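You operate a simulated robot arm through the tools that you are given. There is no shell and no other tool. Be economical: measure what you need, move in short steps, check, and stop when the job is done.

Carry out the task below with a simulated robot arm. There is one attempt and no reset: what you move stays moved.

JOB
Fetch the green coupling and set it on the dark mat. Push the table drawer shut. Take the tall tube and leave it on the top of the small steel table. Take the pouch from the top of the long table and leave it on the window side of the packing table. Take the purple coupling on the top of the long table and put it away on the chair side of the packing table. Take the red banded tube and leave it in the silver red banded bowl. Put the small teal banded bowl on the top of the side table away on the steel top of the basket shelving. Put one of the paper rolls from the top of the small steel shelving in the large bowl. The order is free. Set down upright: green coupling, tall tube, purple coupling.

It is judged by the outcome, as a careful person would: the job done as asked, and still so three seconds after it is handed in. It fails if anything else is knocked over, pushed out of place, dropped, spilled or broken.

ROBOT AND FRAMES
A 7-joint arm with a vacuum gripper on a trunk, on a base that drives. Base frame: it is fixed to the floor where the robot stands at the start and does not move with it; the origin is under the middle of the robot, x ahead of it, y to its left, z up; the surface under the hand at the start is at about z = 0.91. Readings come in m, rad, newtons and seconds.
Its first joint turns from -2.897 to 2.897 rad. Places, roughly: chair side of the packing table [0.9, 0.6, 0.9]; dark mat (15x13 cm) [0.64, 1.04, 0.92]; green coupling (5x5x8 cm) [0.5, 0, 1]; large bowl (27x27x9 cm) [3.2, 4, 0.8]; paper roll [3.25, 6.5, 1]; pouch [-2.5, -0.25, 1]; purple coupling (5x5x8 cm) [-3.1, -0.4, 0.9]; red banded bowl (12x12x5 cm) [-2.7, -0.4, 0.9]; red banded tube (4x4x10 cm) [-3.2, -0.3, 0.9]; small teal banded bowl (9x9x5 cm) [-3.9, 1.3, 0.9]; steel top of the basket shelving [3.2, 7.5, 0.9]; table drawer [0.4, 0, 0.7]; tall tube (6x6x12 cm) [-2.2, 0, 0.9]; top of the small steel table [-3.3, 3.2, 1]; window side of the packing table [2, 0.6, 0.9]. Payload 1.06 kg.
Tool frame: the origin (TCP) lies in the middle of the cups' lips, and z points out of the cups. The gripper has 1 cup of 0.024 m across, covering 0.024 by 0.024 m (tool x, y); the bellows give 0.008 m. With the vacuum on, a cup seals on a smooth face that it is pressed against (1 to 4 N); it does not hold porous or soft things. The pull reaches 23 N.
Orientation is that of the tool frame in the base frame, as a unit quaternion [x, y, z, w]. With the cups facing straight down, the tool's x points along the base's -x, its y along +y and its z along -z.

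CONTROLS
- The arm moves only by the tool send_rows. Its argument "motion" is a list of rows, each a list of 7 numbers: the shift along the tool's x, y, z in mm, then the turn, a rotation vector about the tool's x, y, z in rad, then the vacuum: 1 switches it on, 0 off. In form: [[x, y, z, wx, wy, wz, vacuum], ...]. A call has 1 to 10 rows; each row is the pose to reach, as a shift and turn from the pose commanded when the call began, along the tool's axes at that moment. Each row takes 0.2 s and may step no farther than 0.05 m and 0.15 rad from the row before; otherwise, or with a gripper value out of range, the whole call is refused. A pose out of reach is approached as far as the arm can. The call stops where the force on the tool passes 40 N (or 10 N more than at its start, if that is more) or the arm is blocked; 0.2 s more then pass. The pull builds up within a second once a cup has sealed. Time passes only in rows, and 0.2 s behind the last, so rows that repeat a pose give it time. The reply holds the time, the measured pose of the TCP, the force on the tool along the base axes and the pull of the vacuum, in the units named above and with some noise, with the torque about the TCP (base axes, N m) and any sound that the robot's microphone picked up.
- Cameras (640 x 400 px; columns grow to the right, rows downward): "scene" is now at [0.1774, 0.175, 1.4655]; the picture's right is [-0.41, -0.91, 0.00], its down [-0.69, 0.32, -0.65] and it looks along [0.59, -0.27, -0.76] (base axes); focal length 230 px, centre (320, 200). "wrist" rides on the gripper at [0.078, 0.019, -0.096] in the tool frame; the picture's right is [-0.24, 0.97, 0.00], its down [-0.71, -0.17, -0.68] and it looks along [-0.67, -0.16, 0.73] (tool axes); focal length 243 px, centre (320, 200). There is no depth. A picture from a camera that has moved, and an enlarged one, comes with that camera's place and axes in the base frame and with its lens. The place of the scene camera against the robot may be out by one fixed shift of up to 0.012 m in any direction.
- snapshot(camera): a new picture of that camera. No time passes.
- drive_base(legs): drives the robot by 1 to 6 legs, each [ahead, left, turn to the left] in m, m and rad, along the robot's own axes; the way and the turn of a leg run together, so that a leg with both is an arc; at most 1.5 m and 3.142 rad a leg. The arm and the cameras ride along, it lands a little off, and it stops where it bumps. It gives what a move gives.
- turn_head(pan, tilt): turns the head with the scene camera to pan (to the left, within 2.094 rad either way) and tilt (down, from -0.506 to 1.204), counted from straight ahead of the robot. It gives what a move gives.
- close_up(camera, box): a new picture of the part [left, top, right, bottom] of that camera's present view, enlarged. No time passes.
- hand_in(): hands the job in; it is judged then, once.

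Go step by step. Nothing tells you exact positions but the pictures and the camera data: compare them with the known pose of the tool, close in by small moves and look again before you grip or let go. The budget is 217 turns and 210 pictures, counting those below and the enlarged ones. Unless the task says otherwise, let go and move clear before handing in, and close with one line.

The tools are called as name(argument=value, ...) on one line, values as JSON. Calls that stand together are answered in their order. send_rows: Moves the arm, as the interface text tells. Its arguments: {"type":"object","properties":{"motion":{"type":"array","items":{"type":"array","items":{"type":"number"}}}},"required":["motion"]} The other tools are called the same way: drive_base (legs) drives the base; turn_head (pan, tilt) turns the head that bears the scene camera; snapshot (camera) takes a picture; close_up (camera, box) takes an enlarged picture of a part of a camera's view; hand_in () hands the job in.

At the start:

```text
clock: 0.0
ee_pos: [0.5361, -0.243, 1.1958]
tcp_rot: [0.0, 1.0, 0.0, 0.0]
wrist_force: [0.4, 0.1, -0.2]
ft_torque: [0.0, -0.02, 0.04]
pull: 0.0
robot x, y, heading: [0.0006, -0.002, -0.002]
head pan, tilt: [-0.428, 0.866]
```

scene: 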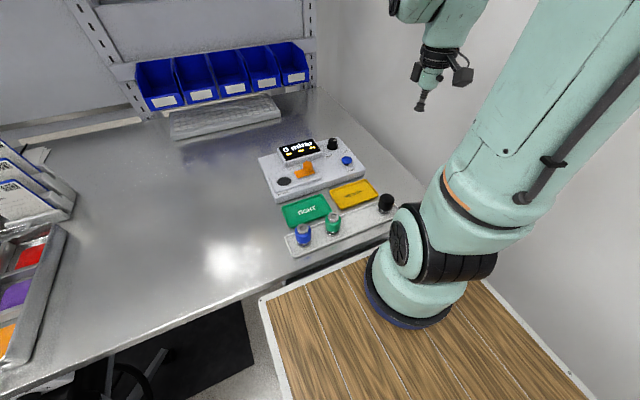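
wrist: 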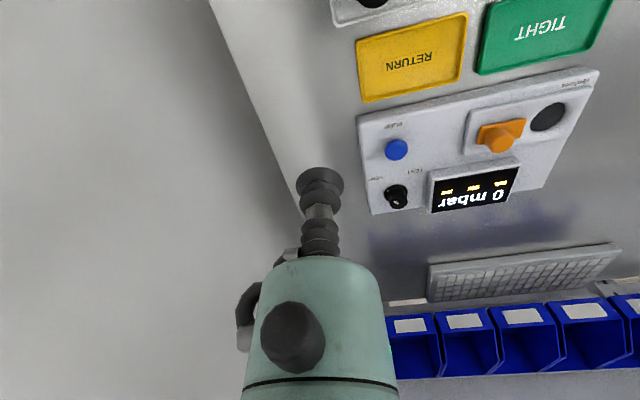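

I see the packing table with a rack holding blue, green and black couplings to the front right. I'll take closer looks at it, the left part of the table and the drawer.

close_up(camera="scene", box=[240, 120, 420, 270])

turn_head(pan=0.6, tilt=0.7)

snapshot(camera="scene")

turn_head(pan=0.0, tilt=1.2)

snapshot(camera="scene")

```text
2.67 times, centred on (330, 195) of scene
camera zoom: at [0.1774, 0.175, 1.4655], right [-0.41, -0.91, 0.0], down [-0.69, 0.32, -0.65], along [0.59, -0.27, -0.76], focal length 613 px, centre (293, 213)
```

zoom: 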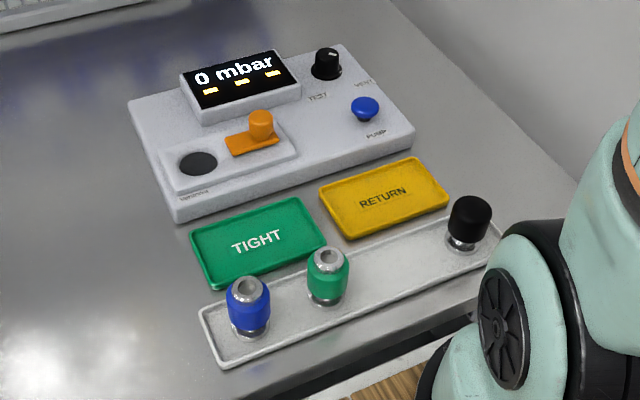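

```text
clock: 1.3
ee_pos: [0.537, -0.2427, 1.1953]
tcp_rot: [0.0, 1.0, 0.0, 0.0]
wrist_force: [-0.1, 0.4, -1.0]
ft_torque: [0.0, 0.02, -0.02]
pull: 0.0
robot x, y, heading: [0.0002, -0.0004, -0.002]
head pan, tilt: [0.6, 0.7]
```

```text
206 pictures are left
camera scene: at [0.1771, 0.255, 1.479], right [0.56, -0.83, 0.0], down [-0.53, -0.36, -0.76], along [0.63, 0.43, -0.64], focal length 230 px, centre (320, 200)
```

scene: 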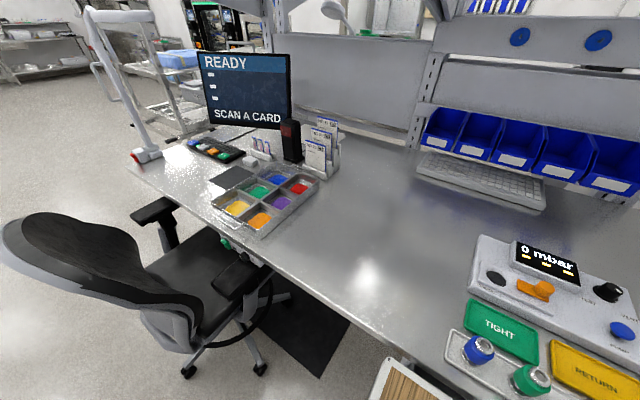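

```text
clock: 2.3
ee_pos: [0.538, -0.243, 1.1949]
tcp_rot: [-0.001, 1.0, 0.0, 0.0]
wrist_force: [-0.8, -0.8, -1.0]
ft_torque: [0.02, 0.0, -0.02]
pull: 0.2
robot x, y, heading: [-0.0009, 0.0006, -0.002]
head pan, tilt: [0.0, 1.201]
```

```text
205 pictures are left
camera scene: at [0.1629, 0.2071, 1.443], right [0.0, -1.0, 0.0], down [-0.93, 0.0, -0.36], along [0.36, 0.0, -0.93], focal length 230 px, centre (320, 200)
```

scene: 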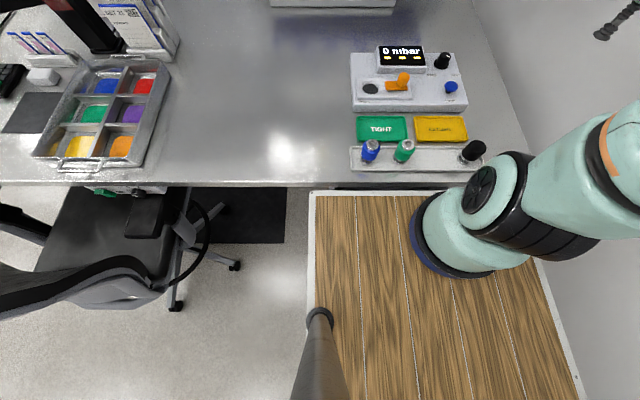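

The table front edge is at about x=0.40, and the packing table seems to have two sides split by the shelf panel. I'll survey the room.

turn_head(pan=1.2, tilt=0.25)

snapshot(camera="scene")

turn_head(pan=2.09, tilt=0.35)

snapshot(camera="scene")

turn_head(pan=-2.09, tilt=0.35)

snapshot(camera="scene")

turn_head(pan=0.0, tilt=0.1)

snapshot(camera="scene")

```text
clock: 3.7
ee_pos: [0.5374, -0.2433, 1.1963]
tcp_rot: [0.0, 1.0, 0.0, 0.0]
wrist_force: [0.1, -0.3, 0.0]
ft_torque: [-0.01, -0.02, -0.01]
pull: 0.0
robot x, y, heading: [0.0007, -0.0015, -0.004]
head pan, tilt: [1.201, 0.25]
```

```text
204 pictures are left
camera scene: at [0.1408, 0.2941, 1.5198], right [0.93, -0.36, 0.0], down [-0.09, -0.23, -0.97], along [0.35, 0.9, -0.25], focal length 230 px, centre (320, 200)
```

scene: 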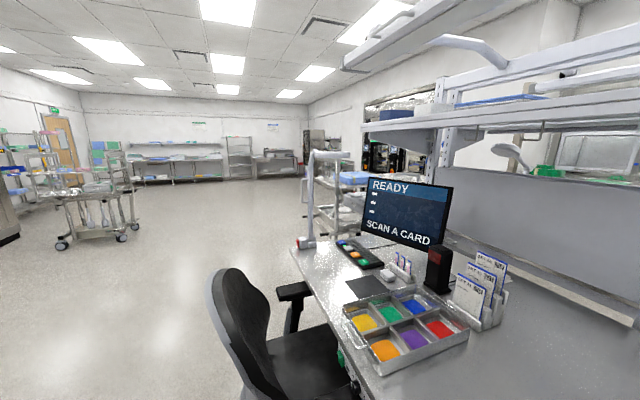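

```text
clock: 4.9
ee_pos: [0.538, -0.2434, 1.195]
tcp_rot: [0.0, 1.0, 0.0, 0.0]
wrist_force: [-1.5, 0.3, 0.0]
ft_torque: [0.02, 0.0, -0.01]
pull: 0.1
robot x, y, heading: [0.0006, -0.0, 0.0]
head pan, tilt: [2.089, 0.351]
```

```text
203 pictures are left
camera scene: at [0.0609, 0.288, 1.5104], right [0.87, 0.49, 0.0], down [0.17, -0.3, -0.94], along [-0.46, 0.82, -0.34], focal length 230 px, centre (320, 200)
```

scene: 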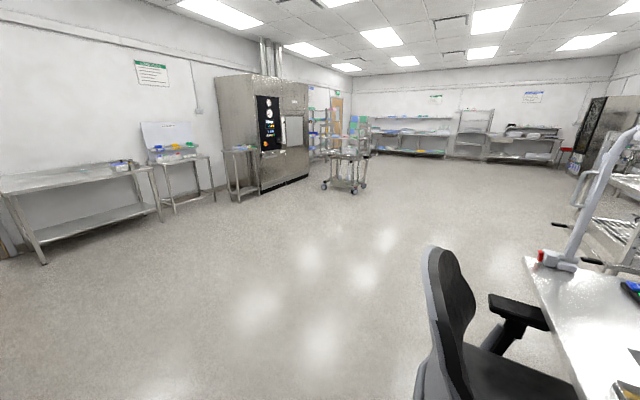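

```text
clock: 8.3
ee_pos: [0.5375, -0.2426, 1.1954]
tcp_rot: [0.0, 1.0, 0.0, 0.001]
wrist_force: [0.7, -0.9, -0.1]
ft_torque: [0.02, -0.02, 0.0]
pull: 0.1
robot x, y, heading: [-0.0015, -0.0014, -0.002]
head pan, tilt: [-2.089, 0.351]
```

```text
202 pictures are left
camera scene: at [0.0609, 0.1262, 1.5104], right [-0.87, 0.5, 0.0], down [0.17, 0.3, -0.94], along [-0.47, -0.82, -0.34], focal length 230 px, centre (320, 200)
```

scene: 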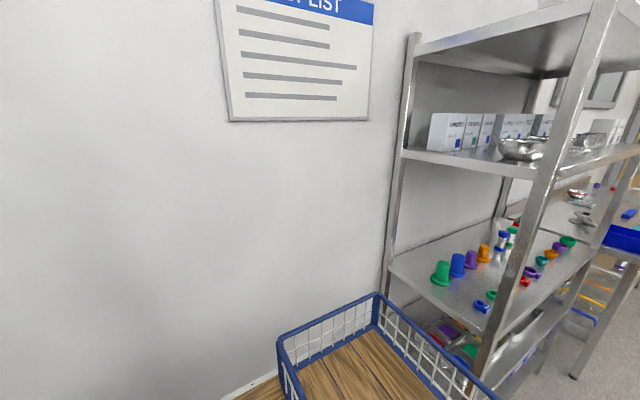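

```text
clock: 10.3
ee_pos: [0.5368, -0.2449, 1.1964]
tcp_rot: [0.0, 1.0, 0.0, 0.0]
wrist_force: [-0.1, 0.4, -0.6]
ft_torque: [-0.03, -0.01, 0.01]
pull: 0.1
robot x, y, heading: [0.0011, 0.0024, 0.004]
head pan, tilt: [0.0, 0.099]
```

```text
201 pictures are left
camera scene: at [0.199, 0.207, 1.5338], right [0.0, -1.0, 0.0], down [-0.1, 0.0, -0.99], along [0.99, 0.0, -0.1], focal length 230 px, centre (320, 200)
```

scene: 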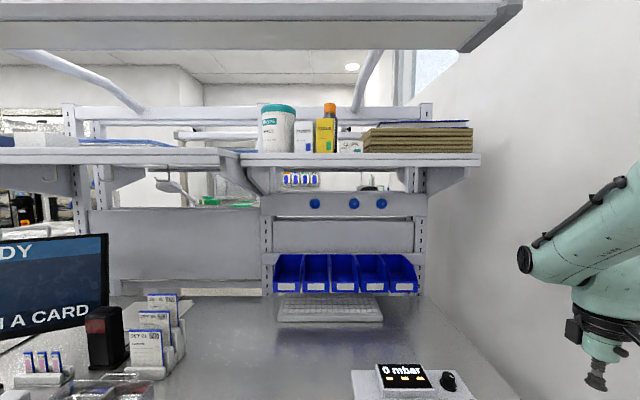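

The wooden deck with the blue basket appears to be part of the robot. I'll move the hand over the green coupling and view it from the wrist camera.

send_rows(motion=[[0, 45, 0, 0, 0, 0, 0], [0, 90, 0, 0, 0, 0, 0], [20, 135, 0, 0, 0, 0, 0], [40, 180, 10, 0, 0, 0, 0], [50, 220, 20, 0, 0, 0, 0], [60, 240, 30, 0, 0, 0, 0], [60, 240, 30, 0, 0, 0, 0]])

snapshot(camera="wrist")

turn_head(pan=-0.4, tilt=1.1)

snapshot(camera="scene")

```text
refused: row 4 steps farther than a row can; nothing moved
```

```text
200 pictures are left
camera wrist: at [0.459, -0.2241, 1.2929], right [0.24, 0.97, 0.0], down [0.71, -0.17, 0.68], along [0.67, -0.16, -0.73], focal length 243 px, centre (320, 200)
```

wrist: 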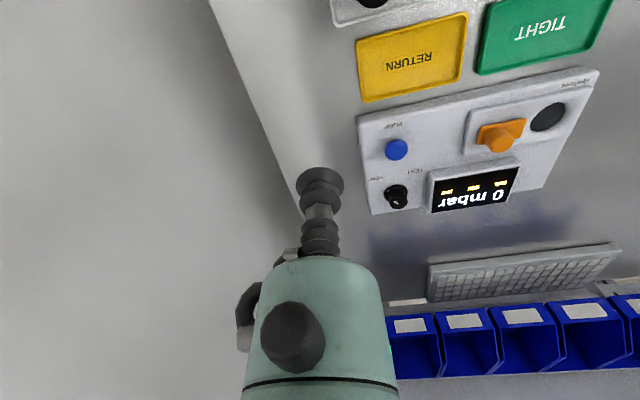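

```text
clock: 11.5
ee_pos: [0.5371, -0.2419, 1.1964]
tcp_rot: [0.0, 1.0, 0.0, 0.0]
wrist_force: [0.6, 0.5, 0.6]
ft_torque: [-0.02, -0.03, -0.01]
pull: 0.1
robot x, y, heading: [0.0049, -0.0006, 0.001]
head pan, tilt: [-0.4, 1.1]
```

```text
199 pictures are left
camera scene: at [0.1652, 0.1825, 1.449], right [-0.39, -0.92, 0.0], down [-0.82, 0.35, -0.45], along [0.42, -0.18, -0.89], focal length 230 px, centre (320, 200)
```

scene: 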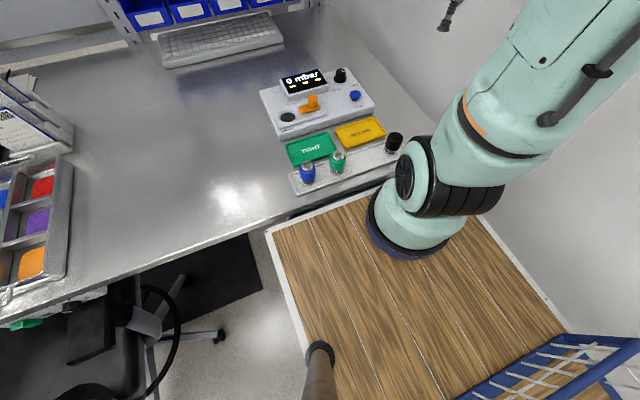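

I'll resend with smaller steps.

send_rows(motion=[[0, 45, 0, 0, 0, 0, 0], [0, 90, 0, 0, 0, 0, 0], [15, 130, 0, 0, 0, 0, 0], [30, 170, 10, 0, 0, 0, 0], [45, 210, 20, 0, 0, 0, 0], [60, 240, 30, 0, 0, 0, 0], [60, 240, 30, 0, 0, 0, 0]])

snapshot(camera="wrist")

snapshot(camera="scene")

```text
clock: 13.1
ee_pos: [0.4742, -0.0035, 1.1647]
tcp_rot: [0.0, 1.0, 0.0, -0.001]
wrist_force: [-0.4, 1.1, 0.6]
ft_torque: [0.03, -0.05, -0.01]
pull: 0.0
robot x, y, heading: [0.0007, 0.0005, -0.0]
head pan, tilt: [-0.4, 1.1]
```

```text
198 pictures are left
camera wrist: at [0.396, 0.0158, 1.2613], right [0.24, 0.97, 0.0], down [0.71, -0.17, 0.68], along [0.67, -0.16, -0.73], focal length 243 px, centre (320, 200)
```

wrist: 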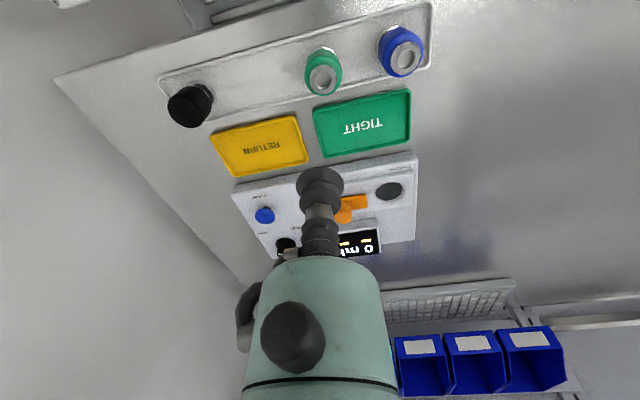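

```text
197 pictures are left
camera scene: at [0.1652, 0.1825, 1.449], right [-0.39, -0.92, 0.0], down [-0.82, 0.35, -0.45], along [0.42, -0.18, -0.89], focal length 230 px, centre (320, 200)
```

scene: 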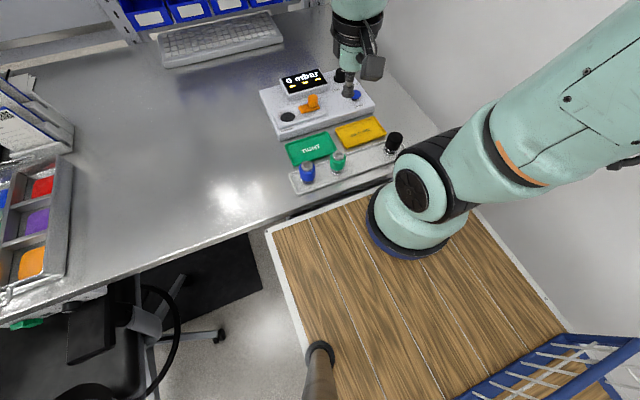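

The green coupling is almost directly below the tool. I'll look closely at its top to see whether a cup can seal there.

close_up(camera="wrist", box=[270, 20, 450, 130])

close_up(camera="scene", box=[280, 120, 410, 200])

close_up(camera="wrist", box=[40, 0, 440, 100])

```text
3.56 times, centred on (360, 75) of wrist
camera zoom: at [0.396, 0.0158, 1.2613], right [0.24, 0.97, 0.0], down [0.71, -0.17, 0.68], along [0.67, -0.16, -0.73], focal length 863 px, centre (178, 644)
```

zoom: 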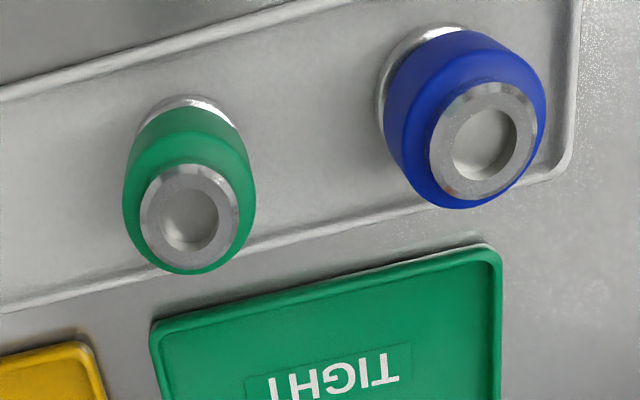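

```text
4.92 times, centred on (345, 160) of scene
camera zoom: at [0.1652, 0.1825, 1.449], right [-0.39, -0.92, 0.0], down [-0.82, 0.35, -0.45], along [0.42, -0.18, -0.89], focal length 1131 px, centre (197, 397)
```

zoom: 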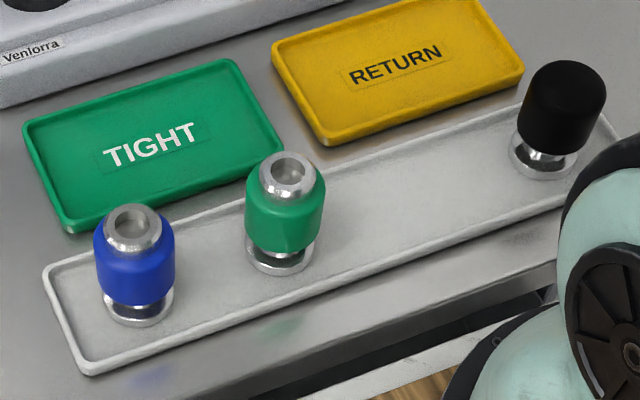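

```text
1.60 times, centred on (240, 50) of wrist
camera zoom: at [0.396, 0.0158, 1.2613], right [0.24, 0.97, 0.0], down [0.71, -0.17, 0.68], along [0.67, -0.16, -0.73], focal length 388 px, centre (448, 440)
```

zoom: 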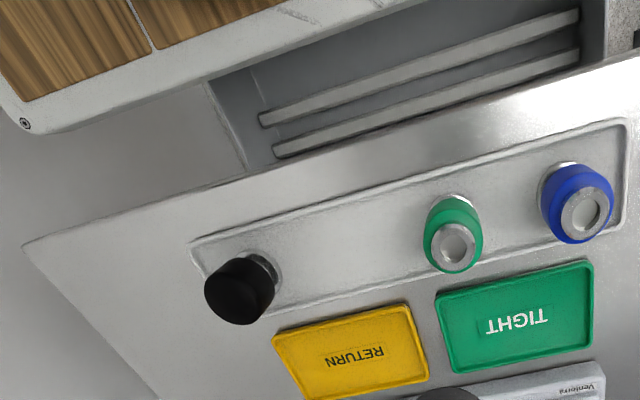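

The top ring is about 31 mm outside with a 21 mm shallow recess, so centring matters. I'll descend to about 3 cm above it and recheck.

send_rows(motion=[[-2, 3.5, 45, 0, 0, 0, 0], [-2, 3.5, 90, 0, 0, 0, 0], [-2, 3.5, 130, 0, 0, 0, 0], [-2, 3.5, 138, 0, 0, 0, 0], [-2, 3.5, 138, 0, 0, 0, 0]])

close_up(camera="wrist", box=[250, 90, 390, 200])

close_up(camera="scene", box=[280, 100, 410, 200])

```text
clock: 13.9
ee_pos: [0.3895, 0.1376, 1.0822]
tcp_rot: [-0.275, 0.941, 0.183, -0.066]
wrist_force: [0.3, -0.3, -0.1]
ft_torque: [-0.04, 0.0, -0.01]
pull: 0.0
robot x, y, heading: [0.0047, -0.0018, 0.001]
head pan, tilt: [-0.4, 1.1]
stopped in row 3: the arm was blocked; the commanded pose is now the measured one
```

```text
3.64 times, centred on (320, 145) of wrist
camera zoom: at [0.3355, 0.0811, 1.1807], right [-0.28, 0.89, 0.36], down [0.83, 0.04, 0.55], along [0.47, 0.46, -0.75], focal length 882 px, centre (320, 400)
```

zoom: 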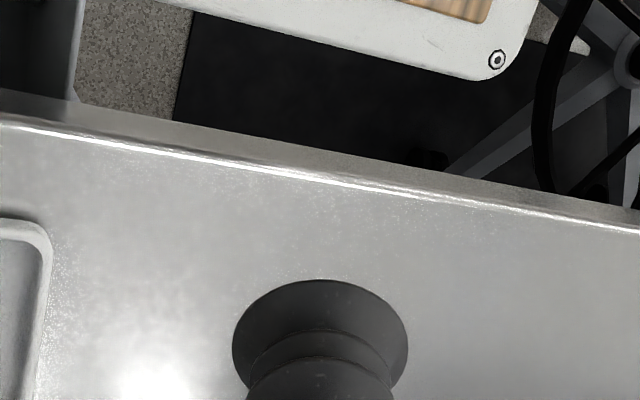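

```text
4.00 times, centred on (345, 150) of scene
camera zoom: at [0.1511, 0.2467, 1.4453], right [0.67, -0.74, 0.0], down [-0.68, -0.61, -0.4], along [0.3, 0.27, -0.92], focal length 919 px, centre (220, 400)
```

zoom: 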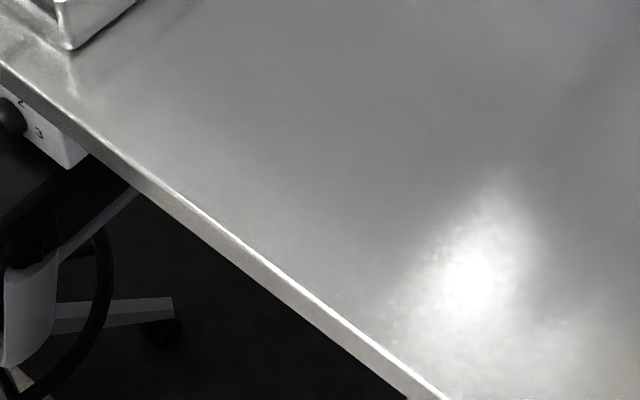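

The arm did something odd near its inner reach limit and was blocked, and the head view changed too. I'll look again before doing anything.

snapshot(camera="scene")

snapshot(camera="wrist")

```text
191 pictures are left
camera scene: at [0.1511, 0.2467, 1.4453], right [0.67, -0.74, 0.0], down [-0.68, -0.61, -0.4], along [0.3, 0.27, -0.92], focal length 230 px, centre (320, 200)
```

scene: 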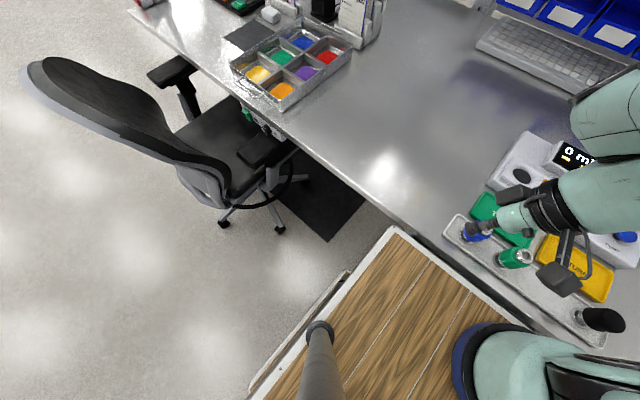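

```text
190 pictures are left
camera wrist: at [0.3355, 0.0811, 1.1807], right [-0.28, 0.89, 0.36], down [0.83, 0.04, 0.55], along [0.47, 0.46, -0.75], focal length 243 px, centre (320, 200)
```

wrist: 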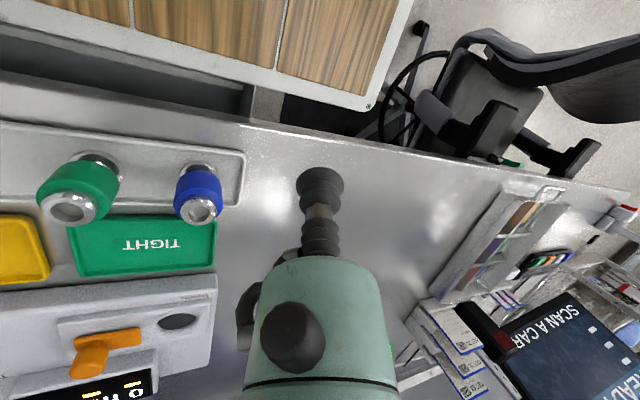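

The tool is tilted beside the blue coupling, so it got too close to the robot axis. I'll lift straight up first and then straighten.

send_rows(motion=[[1, 15, -37, 0, 0, 0, 0], [2, 30, -74, 0, 0, 0, 0], [2, 38, -92, 0, 0, 0, 0]])

snapshot(camera="scene")

```text
clock: 14.7
ee_pos: [0.3877, 0.1418, 1.1798]
tcp_rot: [-0.276, 0.943, 0.176, -0.065]
wrist_force: [0.5, -0.1, 0.0]
ft_torque: [-0.01, -0.01, 0.01]
pull: 0.0
robot x, y, heading: [-0.0013, -0.001, -0.004]
head pan, tilt: [-0.4, 1.1]
```

```text
189 pictures are left
camera scene: at [0.1657, 0.1824, 1.449], right [-0.39, -0.92, 0.0], down [-0.82, 0.35, -0.45], along [0.42, -0.18, -0.89], focal length 230 px, centre (320, 200)
```

scene: 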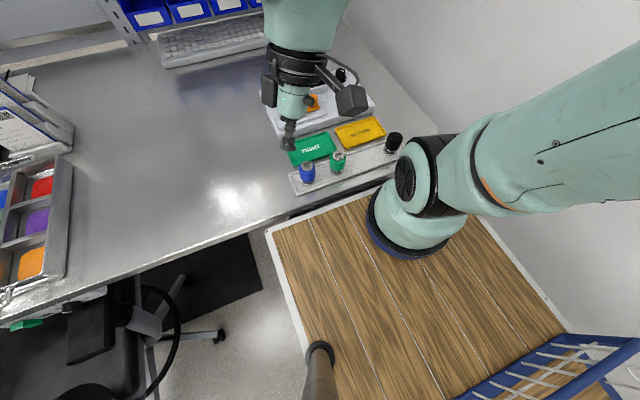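

Lifted clear. I need more distance from the table, so I'll check the space behind the robot, which has shelving there, before backing up.

turn_head(pan=-2.09, tilt=0.9)

snapshot(camera="scene")

turn_head(pan=2.09, tilt=0.9)

snapshot(camera="scene")

```text
clock: 16.4
ee_pos: [0.3874, 0.1417, 1.1783]
tcp_rot: [-0.276, 0.943, 0.176, -0.064]
wrist_force: [-0.2, 0.1, 0.2]
ft_torque: [0.01, 0.02, -0.01]
pull: 0.0
robot x, y, heading: [-0.0022, -0.0009, -0.004]
head pan, tilt: [-2.089, 0.901]
```

```text
188 pictures are left
camera scene: at [0.0699, 0.1413, 1.4628], right [-0.87, 0.5, 0.0], down [0.39, 0.68, -0.62], along [-0.31, -0.54, -0.78], focal length 230 px, centre (320, 200)
```

scene: 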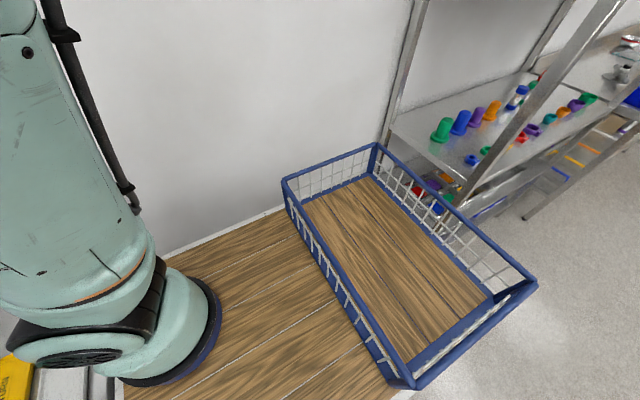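

```text
clock: 19.8
ee_pos: [0.3872, 0.1402, 1.1778]
tcp_rot: [-0.276, 0.943, 0.177, -0.064]
wrist_force: [-0.3, -0.5, 0.0]
ft_torque: [-0.01, 0.0, -0.01]
pull: 0.1
robot x, y, heading: [-0.0014, -0.0034, -0.0]
head pan, tilt: [2.089, 0.901]
```

```text
187 pictures are left
camera scene: at [0.07, 0.2725, 1.4628], right [0.87, 0.49, 0.0], down [0.39, -0.68, -0.62], along [-0.31, 0.54, -0.78], focal length 230 px, centre (320, 200)
```

scene: 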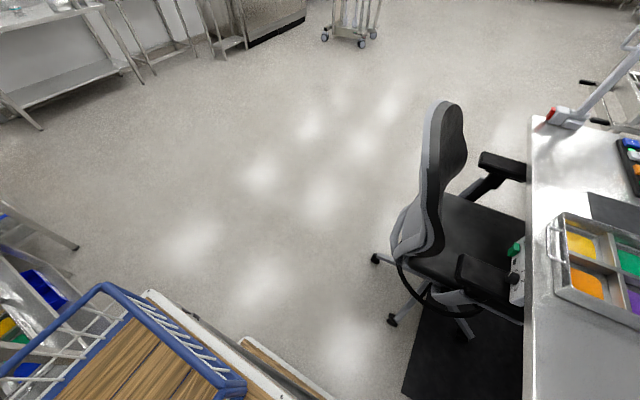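

The shelving post is at about x≤-0.64 and the rear of my basket at about -0.35, so a small back-left move is safe. After it I'll straighten the tool.

drive_base(legs=[[-0.13, 0.1, 0]])

send_rows(motion=[[0, 0, 0, 0.075, -0.027, 0.112, 0], [0, 0, 0, 0.15, -0.054, 0.224, 0], [0, 0, 0, 0.22, -0.08, 0.33, 0], [0, 0, 0, 0.295, -0.107, 0.44, 0], [0, 0, 0, 0.373, -0.135, 0.55, 0], [0, 0, 0, 0.373, -0.135, 0.55, 0]])

turn_head(pan=-0.3, tilt=1.0)

snapshot(camera="scene")

snapshot(camera="wrist")

```text
clock: 21.2
ee_pos: [0.264, 0.2469, 1.1795]
tcp_rot: [-0.279, 0.942, 0.177, -0.065]
wrist_force: [-0.8, 0.3, 0.5]
ft_torque: [0.0, -0.03, -0.01]
pull: 0.1
robot x, y, heading: [-0.125, 0.1013, 0.003]
head pan, tilt: [2.089, 0.901]
```

```text
clock: 22.6
ee_pos: [0.2641, 0.2469, 1.1788]
tcp_rot: [-0.009, 1.0, -0.006, 0.006]
wrist_force: [0.2, 0.5, -0.3]
ft_torque: [-0.02, 0.03, 0.01]
pull: 0.0
robot x, y, heading: [-0.126, 0.1052, -0.003]
head pan, tilt: [2.089, 0.901]
```

```text
clock: 24.8
ee_pos: [0.264, 0.2454, 1.18]
tcp_rot: [-0.009, 1.0, -0.005, 0.002]
wrist_force: [0.6, -0.3, 0.3]
ft_torque: [0.0, 0.04, 0.01]
pull: 0.1
robot x, y, heading: [-0.1244, 0.1017, 0.005]
head pan, tilt: [-0.3, 1.0]
```

```text
186 pictures are left
camera scene: at [0.0542, 0.312, 1.4569], right [0.01, -1.0, 0.0], down [-0.83, -0.01, -0.56], along [0.56, 0.01, -0.83], focal length 230 px, centre (320, 200)
```

scene: 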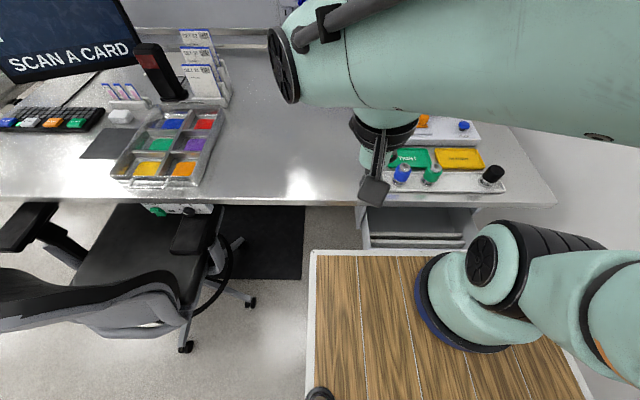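

```text
185 pictures are left
camera wrist: at [0.1848, 0.2646, 1.2752], right [0.22, 0.98, -0.01], down [0.71, -0.15, 0.69], along [0.67, -0.16, -0.72], focal length 243 px, centre (320, 200)
```

wrist: 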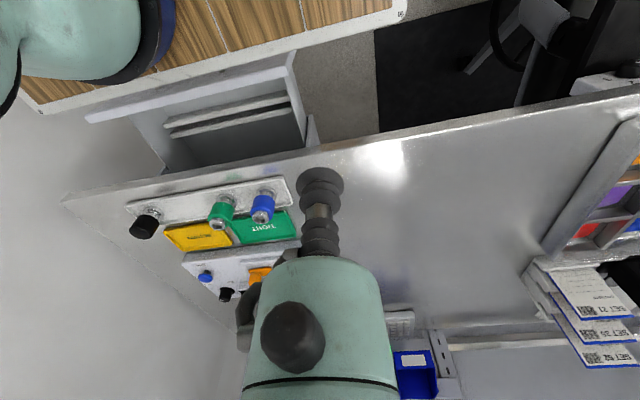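

The open drawer is now visible just under the table edge, and my arm elbow sits close to the head. I'll move the tool back out ahead over the coupling at safe height.

send_rows(motion=[[-30, -30, 0, -0.01, 0.008, 0.018, 0], [-60, -60, 0, -0.01, 0.008, 0.018, 0], [-90, -90, 0, -0.01, 0.008, 0.018, 0], [-120, -120, 0, -0.01, 0.008, 0.018, 0], [-150, -150, 0, -0.01, 0.008, 0.018, 0], [-180, -180, 0, -0.01, 0.008, 0.018, 0], [-205, -210, 0, -0.01, 0.008, 0.018, 0], [-215, -240, 10, -0.01, 0.008, 0.018, 0], [-215, -246, 20, -0.01, 0.008, 0.018, 0]])

snapshot(camera="wrist")

snapshot(camera="scene")

```text
clock: 26.8
ee_pos: [0.4817, 0.0056, 1.1621]
tcp_rot: [0.0, 1.0, -0.001, 0.0]
wrist_force: [0.0, 0.2, -0.1]
ft_torque: [0.01, -0.03, 0.0]
pull: 0.0
robot x, y, heading: [-0.1248, 0.1035, -0.002]
head pan, tilt: [-0.3, 1.0]
```

```text
184 pictures are left
camera wrist: at [0.404, 0.0249, 1.2585], right [0.24, 0.97, 0.0], down [0.71, -0.17, 0.69], along [0.67, -0.16, -0.73], focal length 243 px, centre (320, 200)
```

wrist: 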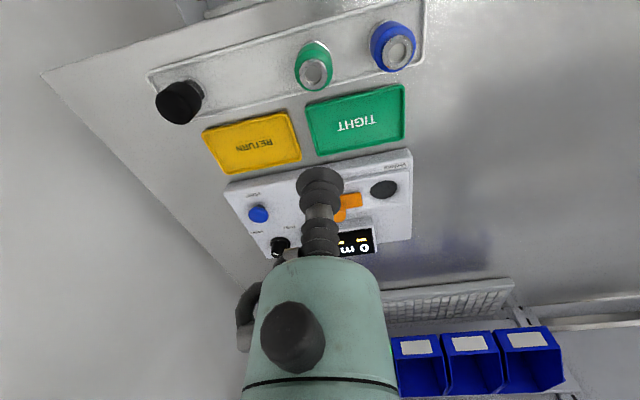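

```text
183 pictures are left
camera scene: at [0.0498, 0.2907, 1.4556], right [-0.29, -0.96, 0.0], down [-0.8, 0.25, -0.54], along [0.52, -0.16, -0.84], focal length 230 px, centre (320, 200)
```

scene: 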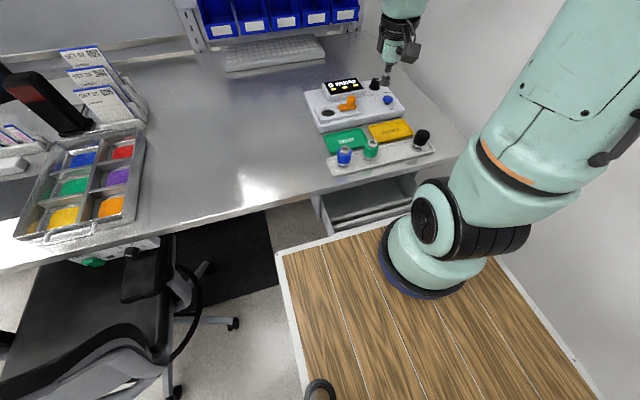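

The arm is healthy again. I'll lower to 3–4 cm above the green coupling, centred.

send_rows(motion=[[6, -5, 40, 0, 0, 0, 0], [6, -5, 80, 0, 0, 0, 0], [6, -5, 110, 0, 0, 0, 0], [6, -5, 125, 0, 0, 0, 0], [6, -5, 125, 0, 0, 0, 0]])

close_up(camera="wrist", box=[250, 100, 390, 200])

close_up(camera="scene", box=[320, 100, 450, 180])

```text
clock: 28.0
ee_pos: [0.4767, -0.0026, 1.0366]
tcp_rot: [0.002, 1.0, 0.001, 0.0]
wrist_force: [-0.5, 0.5, 0.5]
ft_torque: [0.04, 0.0, 0.01]
pull: 0.0
robot x, y, heading: [-0.1266, 0.1053, 0.004]
head pan, tilt: [-0.3, 1.0]
```

```text
4.00 times, centred on (320, 150) of wrist
camera zoom: at [0.3984, 0.0169, 1.134], right [0.24, 0.97, 0.0], down [0.71, -0.17, 0.69], along [0.67, -0.16, -0.73], focal length 970 px, centre (320, 400)
```

zoom: 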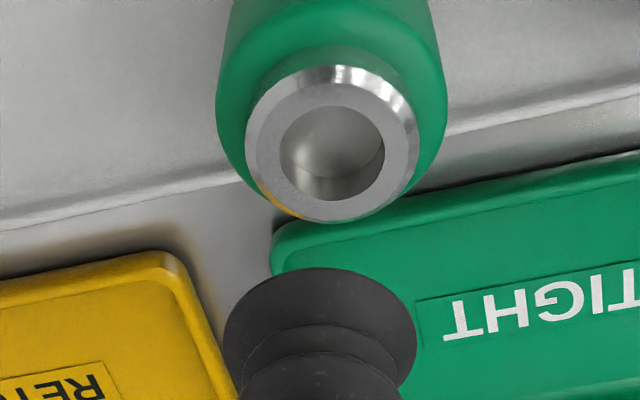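

```text
4.92 times, centred on (385, 140) of scene
camera zoom: at [0.0499, 0.2906, 1.4556], right [-0.29, -0.96, 0.0], down [-0.8, 0.25, -0.54], along [0.52, -0.16, -0.84], focal length 1131 px, centre (0, 495)
```

zoom: 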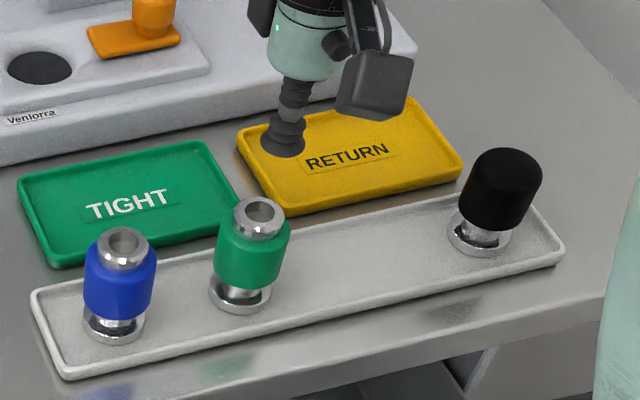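

Triangulating gives the coupling top at about (0.4805, -0.001, 0.979). I'll move above it with 15 mm to spare and check.

send_rows(motion=[[-4, 1.5, 20, 0, 0, 0, 0], [-4, 1.5, 42, 0, 0, 0, 0], [-4, 1.5, 42, 0, 0, 0, 0]])

close_up(camera="wrist", box=[250, 100, 390, 200])

close_up(camera="scene", box=[340, 110, 410, 160])

```text
clock: 28.8
ee_pos: [0.4819, -0.0019, 0.9957]
tcp_rot: [0.0, 1.0, -0.001, 0.001]
wrist_force: [-0.2, 0.3, 0.2]
ft_torque: [0.0, 0.02, -0.01]
pull: 0.0
robot x, y, heading: [-0.1245, 0.1049, 0.0]
head pan, tilt: [-0.3, 1.0]
```

```text
4.00 times, centred on (320, 150) of wrist
camera zoom: at [0.4039, 0.0177, 1.092], right [0.24, 0.97, 0.0], down [0.71, -0.17, 0.69], along [0.67, -0.16, -0.73], focal length 970 px, centre (320, 400)
```

zoom: 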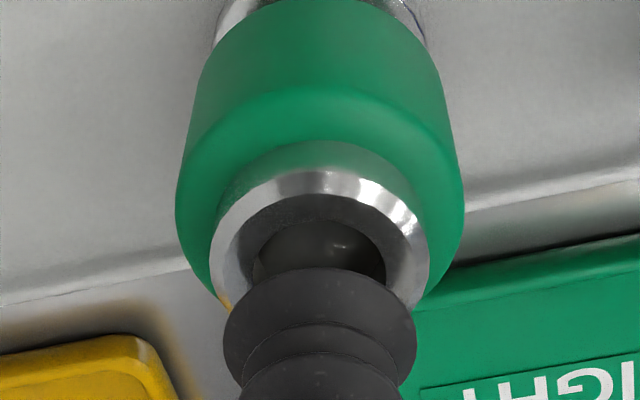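

```text
8.00 times, centred on (375, 135) of scene
camera zoom: at [0.05, 0.2906, 1.4556], right [-0.29, -0.96, 0.0], down [-0.8, 0.25, -0.54], along [0.52, -0.16, -0.84], focal length 1838 px, centre (-120, 720)
```

zoom: 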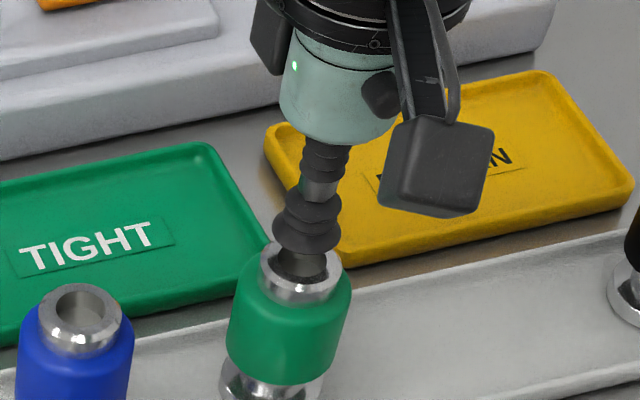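

The cup is centred on the ring. I'll switch the vacuum on and press down gently.

send_rows(motion=[[0.5, 0, 8, 0, 0, 0, 1], [0.5, 0, 14, 0, 0, 0, 1], [0.5, 0, 17, 0, 0, 0, 1], [0.5, 0, 19, 0, 0, 0, 1], [0.5, 0, 19, 0, 0, 0, 1], [0.5, 0, 19, 0, 0, 0, 1]])

```text
clock: 30.2
ee_pos: [0.4795, -0.0002, 0.9768]
tcp_rot: [0.001, 1.0, -0.001, 0.0]
wrist_force: [5.1, 2.0, 9.8]
ft_torque: [0.02, -0.04, 0.0]
pull: 22.9
robot x, y, heading: [-0.1243, 0.1027, 0.001]
head pan, tilt: [-0.3, 1.0]
```

Sealed, with a pull of 22.9 N. I'll lift the coupling.

send_rows(motion=[[0, 0, -10, 0, 0, 0, 1], [0, 0, -40, 0, 0, 0, 1], [0, 0, -85, 0, 0, 0, 1], [0, 0, -130, 0, 0, 0, 1], [0, 0, -160, 0, 0, 0, 1], [0, 0, -160, 0, 0, 0, 1]])

snapshot(camera="wrist")

snapshot(camera="scene")

```text
clock: 31.6
ee_pos: [0.4814, -0.0018, 1.1356]
tcp_rot: [0.0, 1.0, -0.001, 0.0]
wrist_force: [-0.1, 0.1, -1.3]
ft_torque: [-0.01, -0.04, 0.03]
pull: 22.6
robot x, y, heading: [-0.1215, 0.106, 0.01]
head pan, tilt: [-0.3, 1.0]
```

```text
178 pictures are left
camera wrist: at [0.403, 0.017, 1.2334], right [0.24, 0.97, 0.0], down [0.71, -0.17, 0.68], along [0.67, -0.16, -0.73], focal length 243 px, centre (320, 200)
```

wrist: 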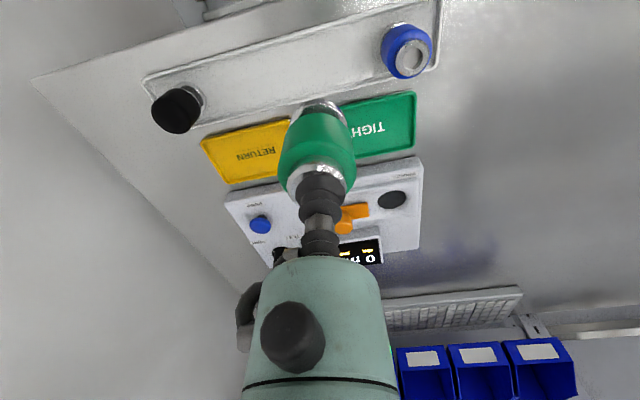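

```text
177 pictures are left
camera scene: at [0.0501, 0.2906, 1.4556], right [-0.29, -0.96, 0.0], down [-0.8, 0.25, -0.54], along [0.52, -0.16, -0.84], focal length 230 px, centre (320, 200)
```

scene: 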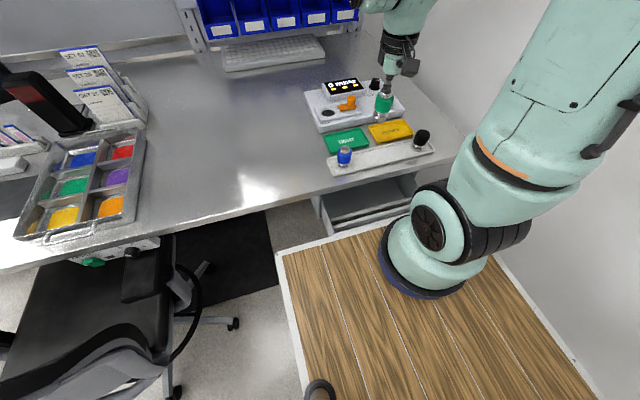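

The coupling is held. The chair's nearest parts are at about y≥0.69 and my base edge is about 0.26 from its centre, so I'll shift left along the table toward the mat and check from there.

drive_base(legs=[[0, 0.25, 0], [0.1, 0, 0]])

turn_head(pan=0.9, tilt=0.95)

snapshot(camera="scene")

```text
clock: 34.2
ee_pos: [0.5804, 0.2511, 1.136]
tcp_rot: [-0.001, 1.0, -0.001, 0.0]
wrist_force: [0.2, -0.1, -1.6]
ft_torque: [0.01, -0.01, 0.02]
pull: 22.4
robot x, y, heading: [-0.0207, 0.3547, 0.003]
head pan, tilt: [-0.3, 1.0]
```

```text
clock: 35.6
ee_pos: [0.5797, 0.2519, 1.1364]
tcp_rot: [0.0, 1.0, -0.002, -0.001]
wrist_force: [0.7, 0.6, -1.4]
ft_torque: [-0.01, -0.04, 0.02]
pull: 22.7
robot x, y, heading: [-0.0279, 0.3587, 0.007]
head pan, tilt: [0.901, 0.949]
```

```text
176 pictures are left
camera scene: at [0.1258, 0.6208, 1.4592], right [0.79, -0.62, 0.0], down [-0.5, -0.64, -0.58], along [0.36, 0.46, -0.81], focal length 230 px, centre (320, 200)
```

scene: 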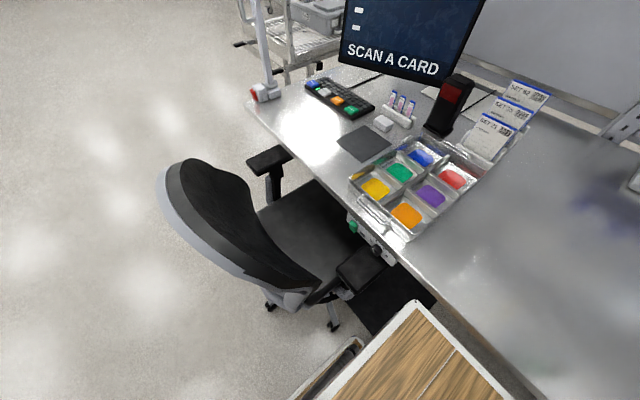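

The mat centre is at (0.64, 1.03) and there's still about 9 cm to the chair armrest. I'll edge 4 cm left and 2 cm ahead, then swing the arm toward the mat at safe height.

drive_base(legs=[[0.025, 0.035, 0]])

send_rows(motion=[[0, 45, 0, 0, 0, 0, 1], [0, 90, 0, 0, 0, 0, 1], [0, 135, 0, 0, 0, 0, 1], [0, 180, 0, 0, 0, 0, 1], [0, 225, 0, 0, 0, 0, 1], [0, 270, 0, 0, 0, 0, 1], [0, 315, 0, 0, 0, 0, 1], [0, 360, 0, 0, 0, 0, 1], [0, 400, 0, 0, 0, 0, 1], [0, 400, 0, 0, 0, 0, 1]])

snapshot(camera="scene")

```text
clock: 36.5
ee_pos: [0.6035, 0.2861, 1.1366]
tcp_rot: [-0.001, 1.0, -0.001, 0.0]
wrist_force: [0.9, -0.7, -1.1]
ft_torque: [0.03, -0.04, 0.01]
pull: 22.5
robot x, y, heading: [-0.0001, 0.3907, 0.008]
head pan, tilt: [0.901, 0.949]
```

```text
clock: 38.7
ee_pos: [0.6012, 0.6875, 1.1341]
tcp_rot: [-0.001, 1.0, -0.002, 0.0]
wrist_force: [-0.3, -0.1, -1.8]
ft_torque: [0.05, -0.04, -0.04]
pull: 22.9
robot x, y, heading: [0.0006, 0.3913, 0.007]
head pan, tilt: [0.901, 0.949]
```

```text
175 pictures are left
camera scene: at [0.1502, 0.6555, 1.4592], right [0.79, -0.62, 0.0], down [-0.5, -0.64, -0.58], along [0.36, 0.46, -0.81], focal length 230 px, centre (320, 200)
```

scene: 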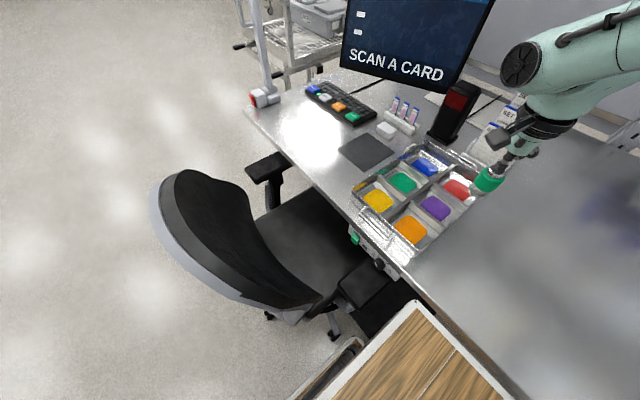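

I'm over the tray, clear of everything. I'll continue toward the mat in y.

send_rows(motion=[[0, 40, 0, 0, 0, 0, 1], [0, 80, 0, 0, 0, 0, 1], [0, 120, 0, 0, 0, 0, 1], [0, 160, 0, 0, 0, 0, 1], [0, 200, 0, 0, 0, 0, 1], [0, 240, 0, 0, 0, 0, 1], [0, 280, 0, 0, 0, 0, 1], [0, 310, 0, 0, 0, 0, 1], [0, 310, 0, 0, 0, 0, 1]])

snapshot(camera="scene")

snapshot(camera="wrist")

```text
clock: 40.7
ee_pos: [0.6014, 0.9966, 1.1349]
tcp_rot: [-0.001, 1.0, -0.001, 0.0]
wrist_force: [0.5, -0.5, -0.5]
ft_torque: [0.04, -0.01, 0.0]
pull: 22.4
robot x, y, heading: [-0.0003, 0.3867, 0.005]
head pan, tilt: [0.901, 0.949]
```

```text
174 pictures are left
camera scene: at [0.1502, 0.6555, 1.4592], right [0.79, -0.62, 0.0], down [-0.5, -0.64, -0.58], along [0.36, 0.46, -0.81], focal length 230 px, centre (320, 200)
```

scene: 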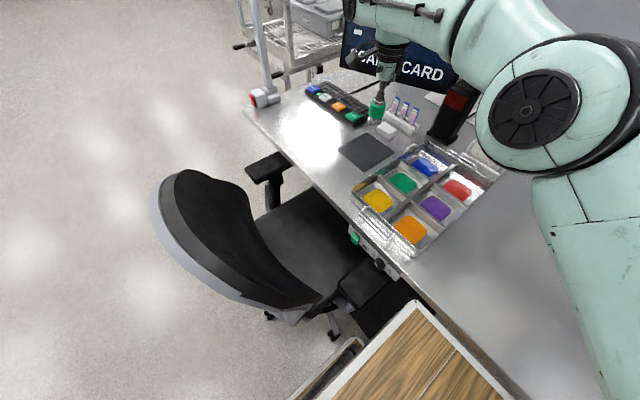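

```text
173 pictures are left
camera wrist: at [0.5227, 1.0168, 1.2329], right [0.23, 0.97, 0.0], down [0.71, -0.17, 0.69], along [0.67, -0.16, -0.73], focal length 243 px, centre (320, 200)
```

wrist: 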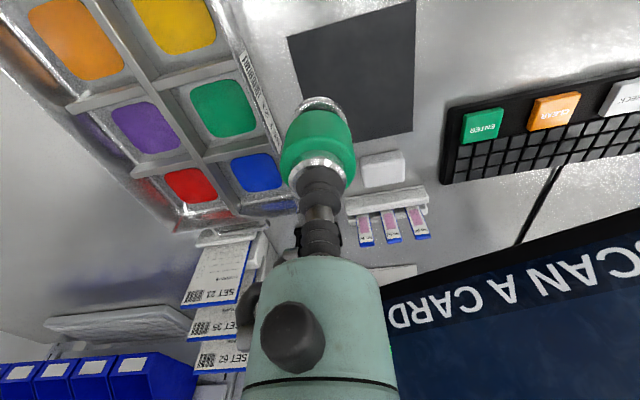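

Mat centre is at about (0.632, 1.036). I'll shift toward it and descend to about z=1.0.

send_rows(motion=[[-24, 30, 0, 0, 0, 0, 1], [-24, 30, 40, 0, 0, 0, 1], [-24, 30, 80, 0, 0, 0, 1], [-24, 30, 120, 0, 0, 0, 1], [-24, 30, 135, 0, 0, 0, 1], [-24, 30, 135, 0, 0, 0, 1]])

snapshot(camera="wrist")

close_up(camera="scene", box=[310, 70, 450, 190])

```text
clock: 42.1
ee_pos: [0.6244, 1.0273, 1.0018]
tcp_rot: [-0.001, 1.0, -0.001, 0.0]
wrist_force: [-0.1, 0.4, -2.0]
ft_torque: [-0.01, -0.05, 0.0]
pull: 22.5
out of reach, approached as far as the arm can: row 1, 2
robot x, y, heading: [-0.0018, 0.39, 0.009]
head pan, tilt: [0.901, 0.949]
```

```text
172 pictures are left
camera wrist: at [0.5469, 1.0469, 1.0986], right [0.23, 0.97, 0.0], down [0.71, -0.17, 0.69], along [0.67, -0.16, -0.73], focal length 243 px, centre (320, 200)
```

wrist: 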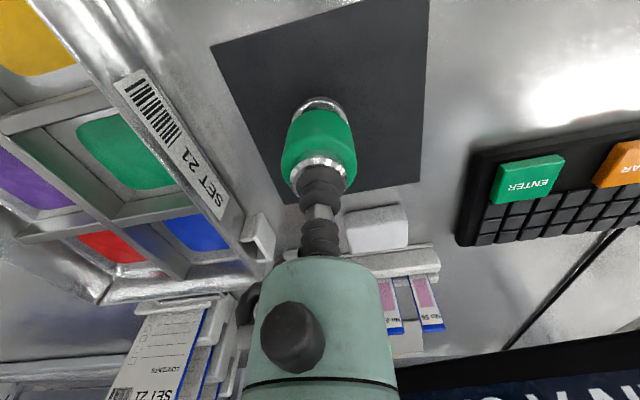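

```text
3.33 times, centred on (380, 130) of scene
camera zoom: at [0.1503, 0.6556, 1.4592], right [0.79, -0.62, 0.0], down [-0.5, -0.64, -0.58], along [0.36, 0.46, -0.81], focal length 766 px, centre (120, 433)
```

zoom: 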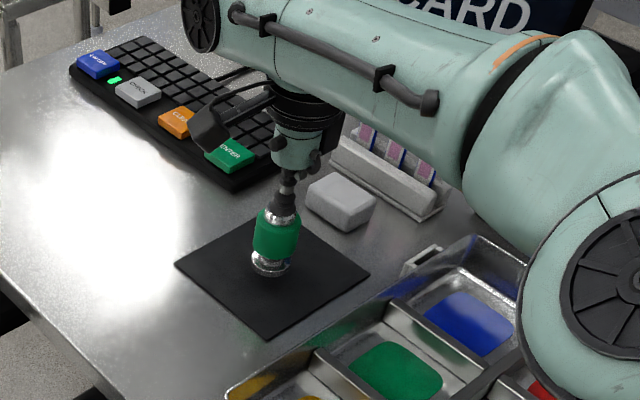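

Well over the mat. I'll lower gently until it touches.

send_rows(motion=[[0, 0, 12, 0, 0, 0, 1], [0, 0, 19, 0, 0, 0, 1], [0, 0, 22, 0, 0, 0, 1], [0, 0, 22, 0, 0, 0, 1]])

close_up(camera="scene", box=[350, 110, 420, 160])

```text
clock: 43.1
ee_pos: [0.6259, 1.0255, 0.98]
tcp_rot: [0.0, 1.0, 0.001, 0.001]
wrist_force: [2.4, 5.4, 18.5]
ft_torque: [0.03, 0.06, -0.02]
pull: 23.1
robot x, y, heading: [0.0025, 0.387, 0.005]
head pan, tilt: [0.901, 0.949]
```

```text
8.00 times, centred on (385, 135) of scene
camera zoom: at [0.1498, 0.6552, 1.4593], right [0.79, -0.62, 0.0], down [-0.5, -0.64, -0.58], along [0.36, 0.46, -0.81], focal length 1838 px, centre (-200, 720)
```

zoom: 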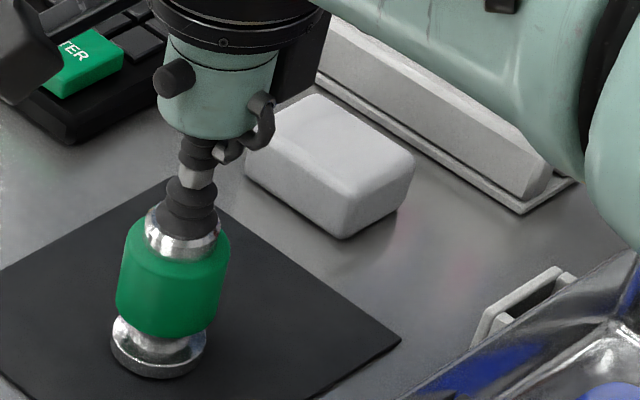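

Contact at 18 N. I'll back off 3 mm, release, wait, and rise slowly.

send_rows(motion=[[0, 0, -3, 0, 0, 0, 0], [0, 0, -3, 0, 0, 0, 0], [0, 0, -3, 0, 0, 0, 0], [0, 0, -3, 0, 0, 0, 0], [0, 0, -6, 0, 0, 0, 0], [0, 0, -15, 0, 0, 0, 0], [0, 0, -50, 0, 0, 0, 0], [0, 0, -90, 0, 0, 0, 0], [0, 0, -130, 0, 0, 0, 0]])

close_up(camera="scene", box=[330, 90, 450, 180])

```text
clock: 45.1
ee_pos: [0.6264, 1.0222, 1.1081]
tcp_rot: [0.001, 1.0, -0.009, 0.013]
wrist_force: [-3.1, 1.8, 2.6]
ft_torque: [-0.08, -0.26, 0.02]
pull: 0.0
robot x, y, heading: [-0.0007, 0.3903, 0.011]
head pan, tilt: [0.901, 0.949]
```

```text
4.44 times, centred on (390, 135) of scene
camera zoom: at [0.1488, 0.6549, 1.4595], right [0.79, -0.62, 0.0], down [-0.5, -0.64, -0.58], along [0.36, 0.46, -0.81], focal length 1021 px, centre (9, 489)
```

zoom: 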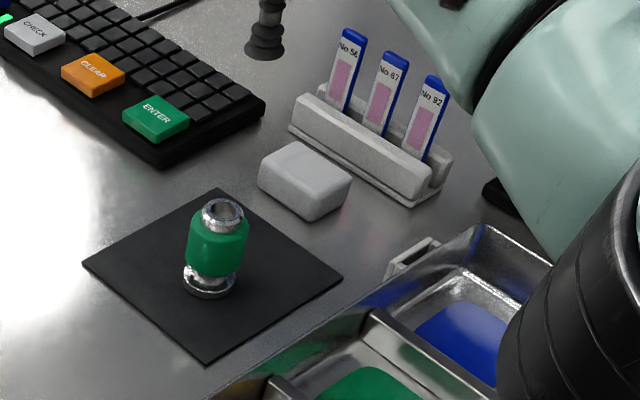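

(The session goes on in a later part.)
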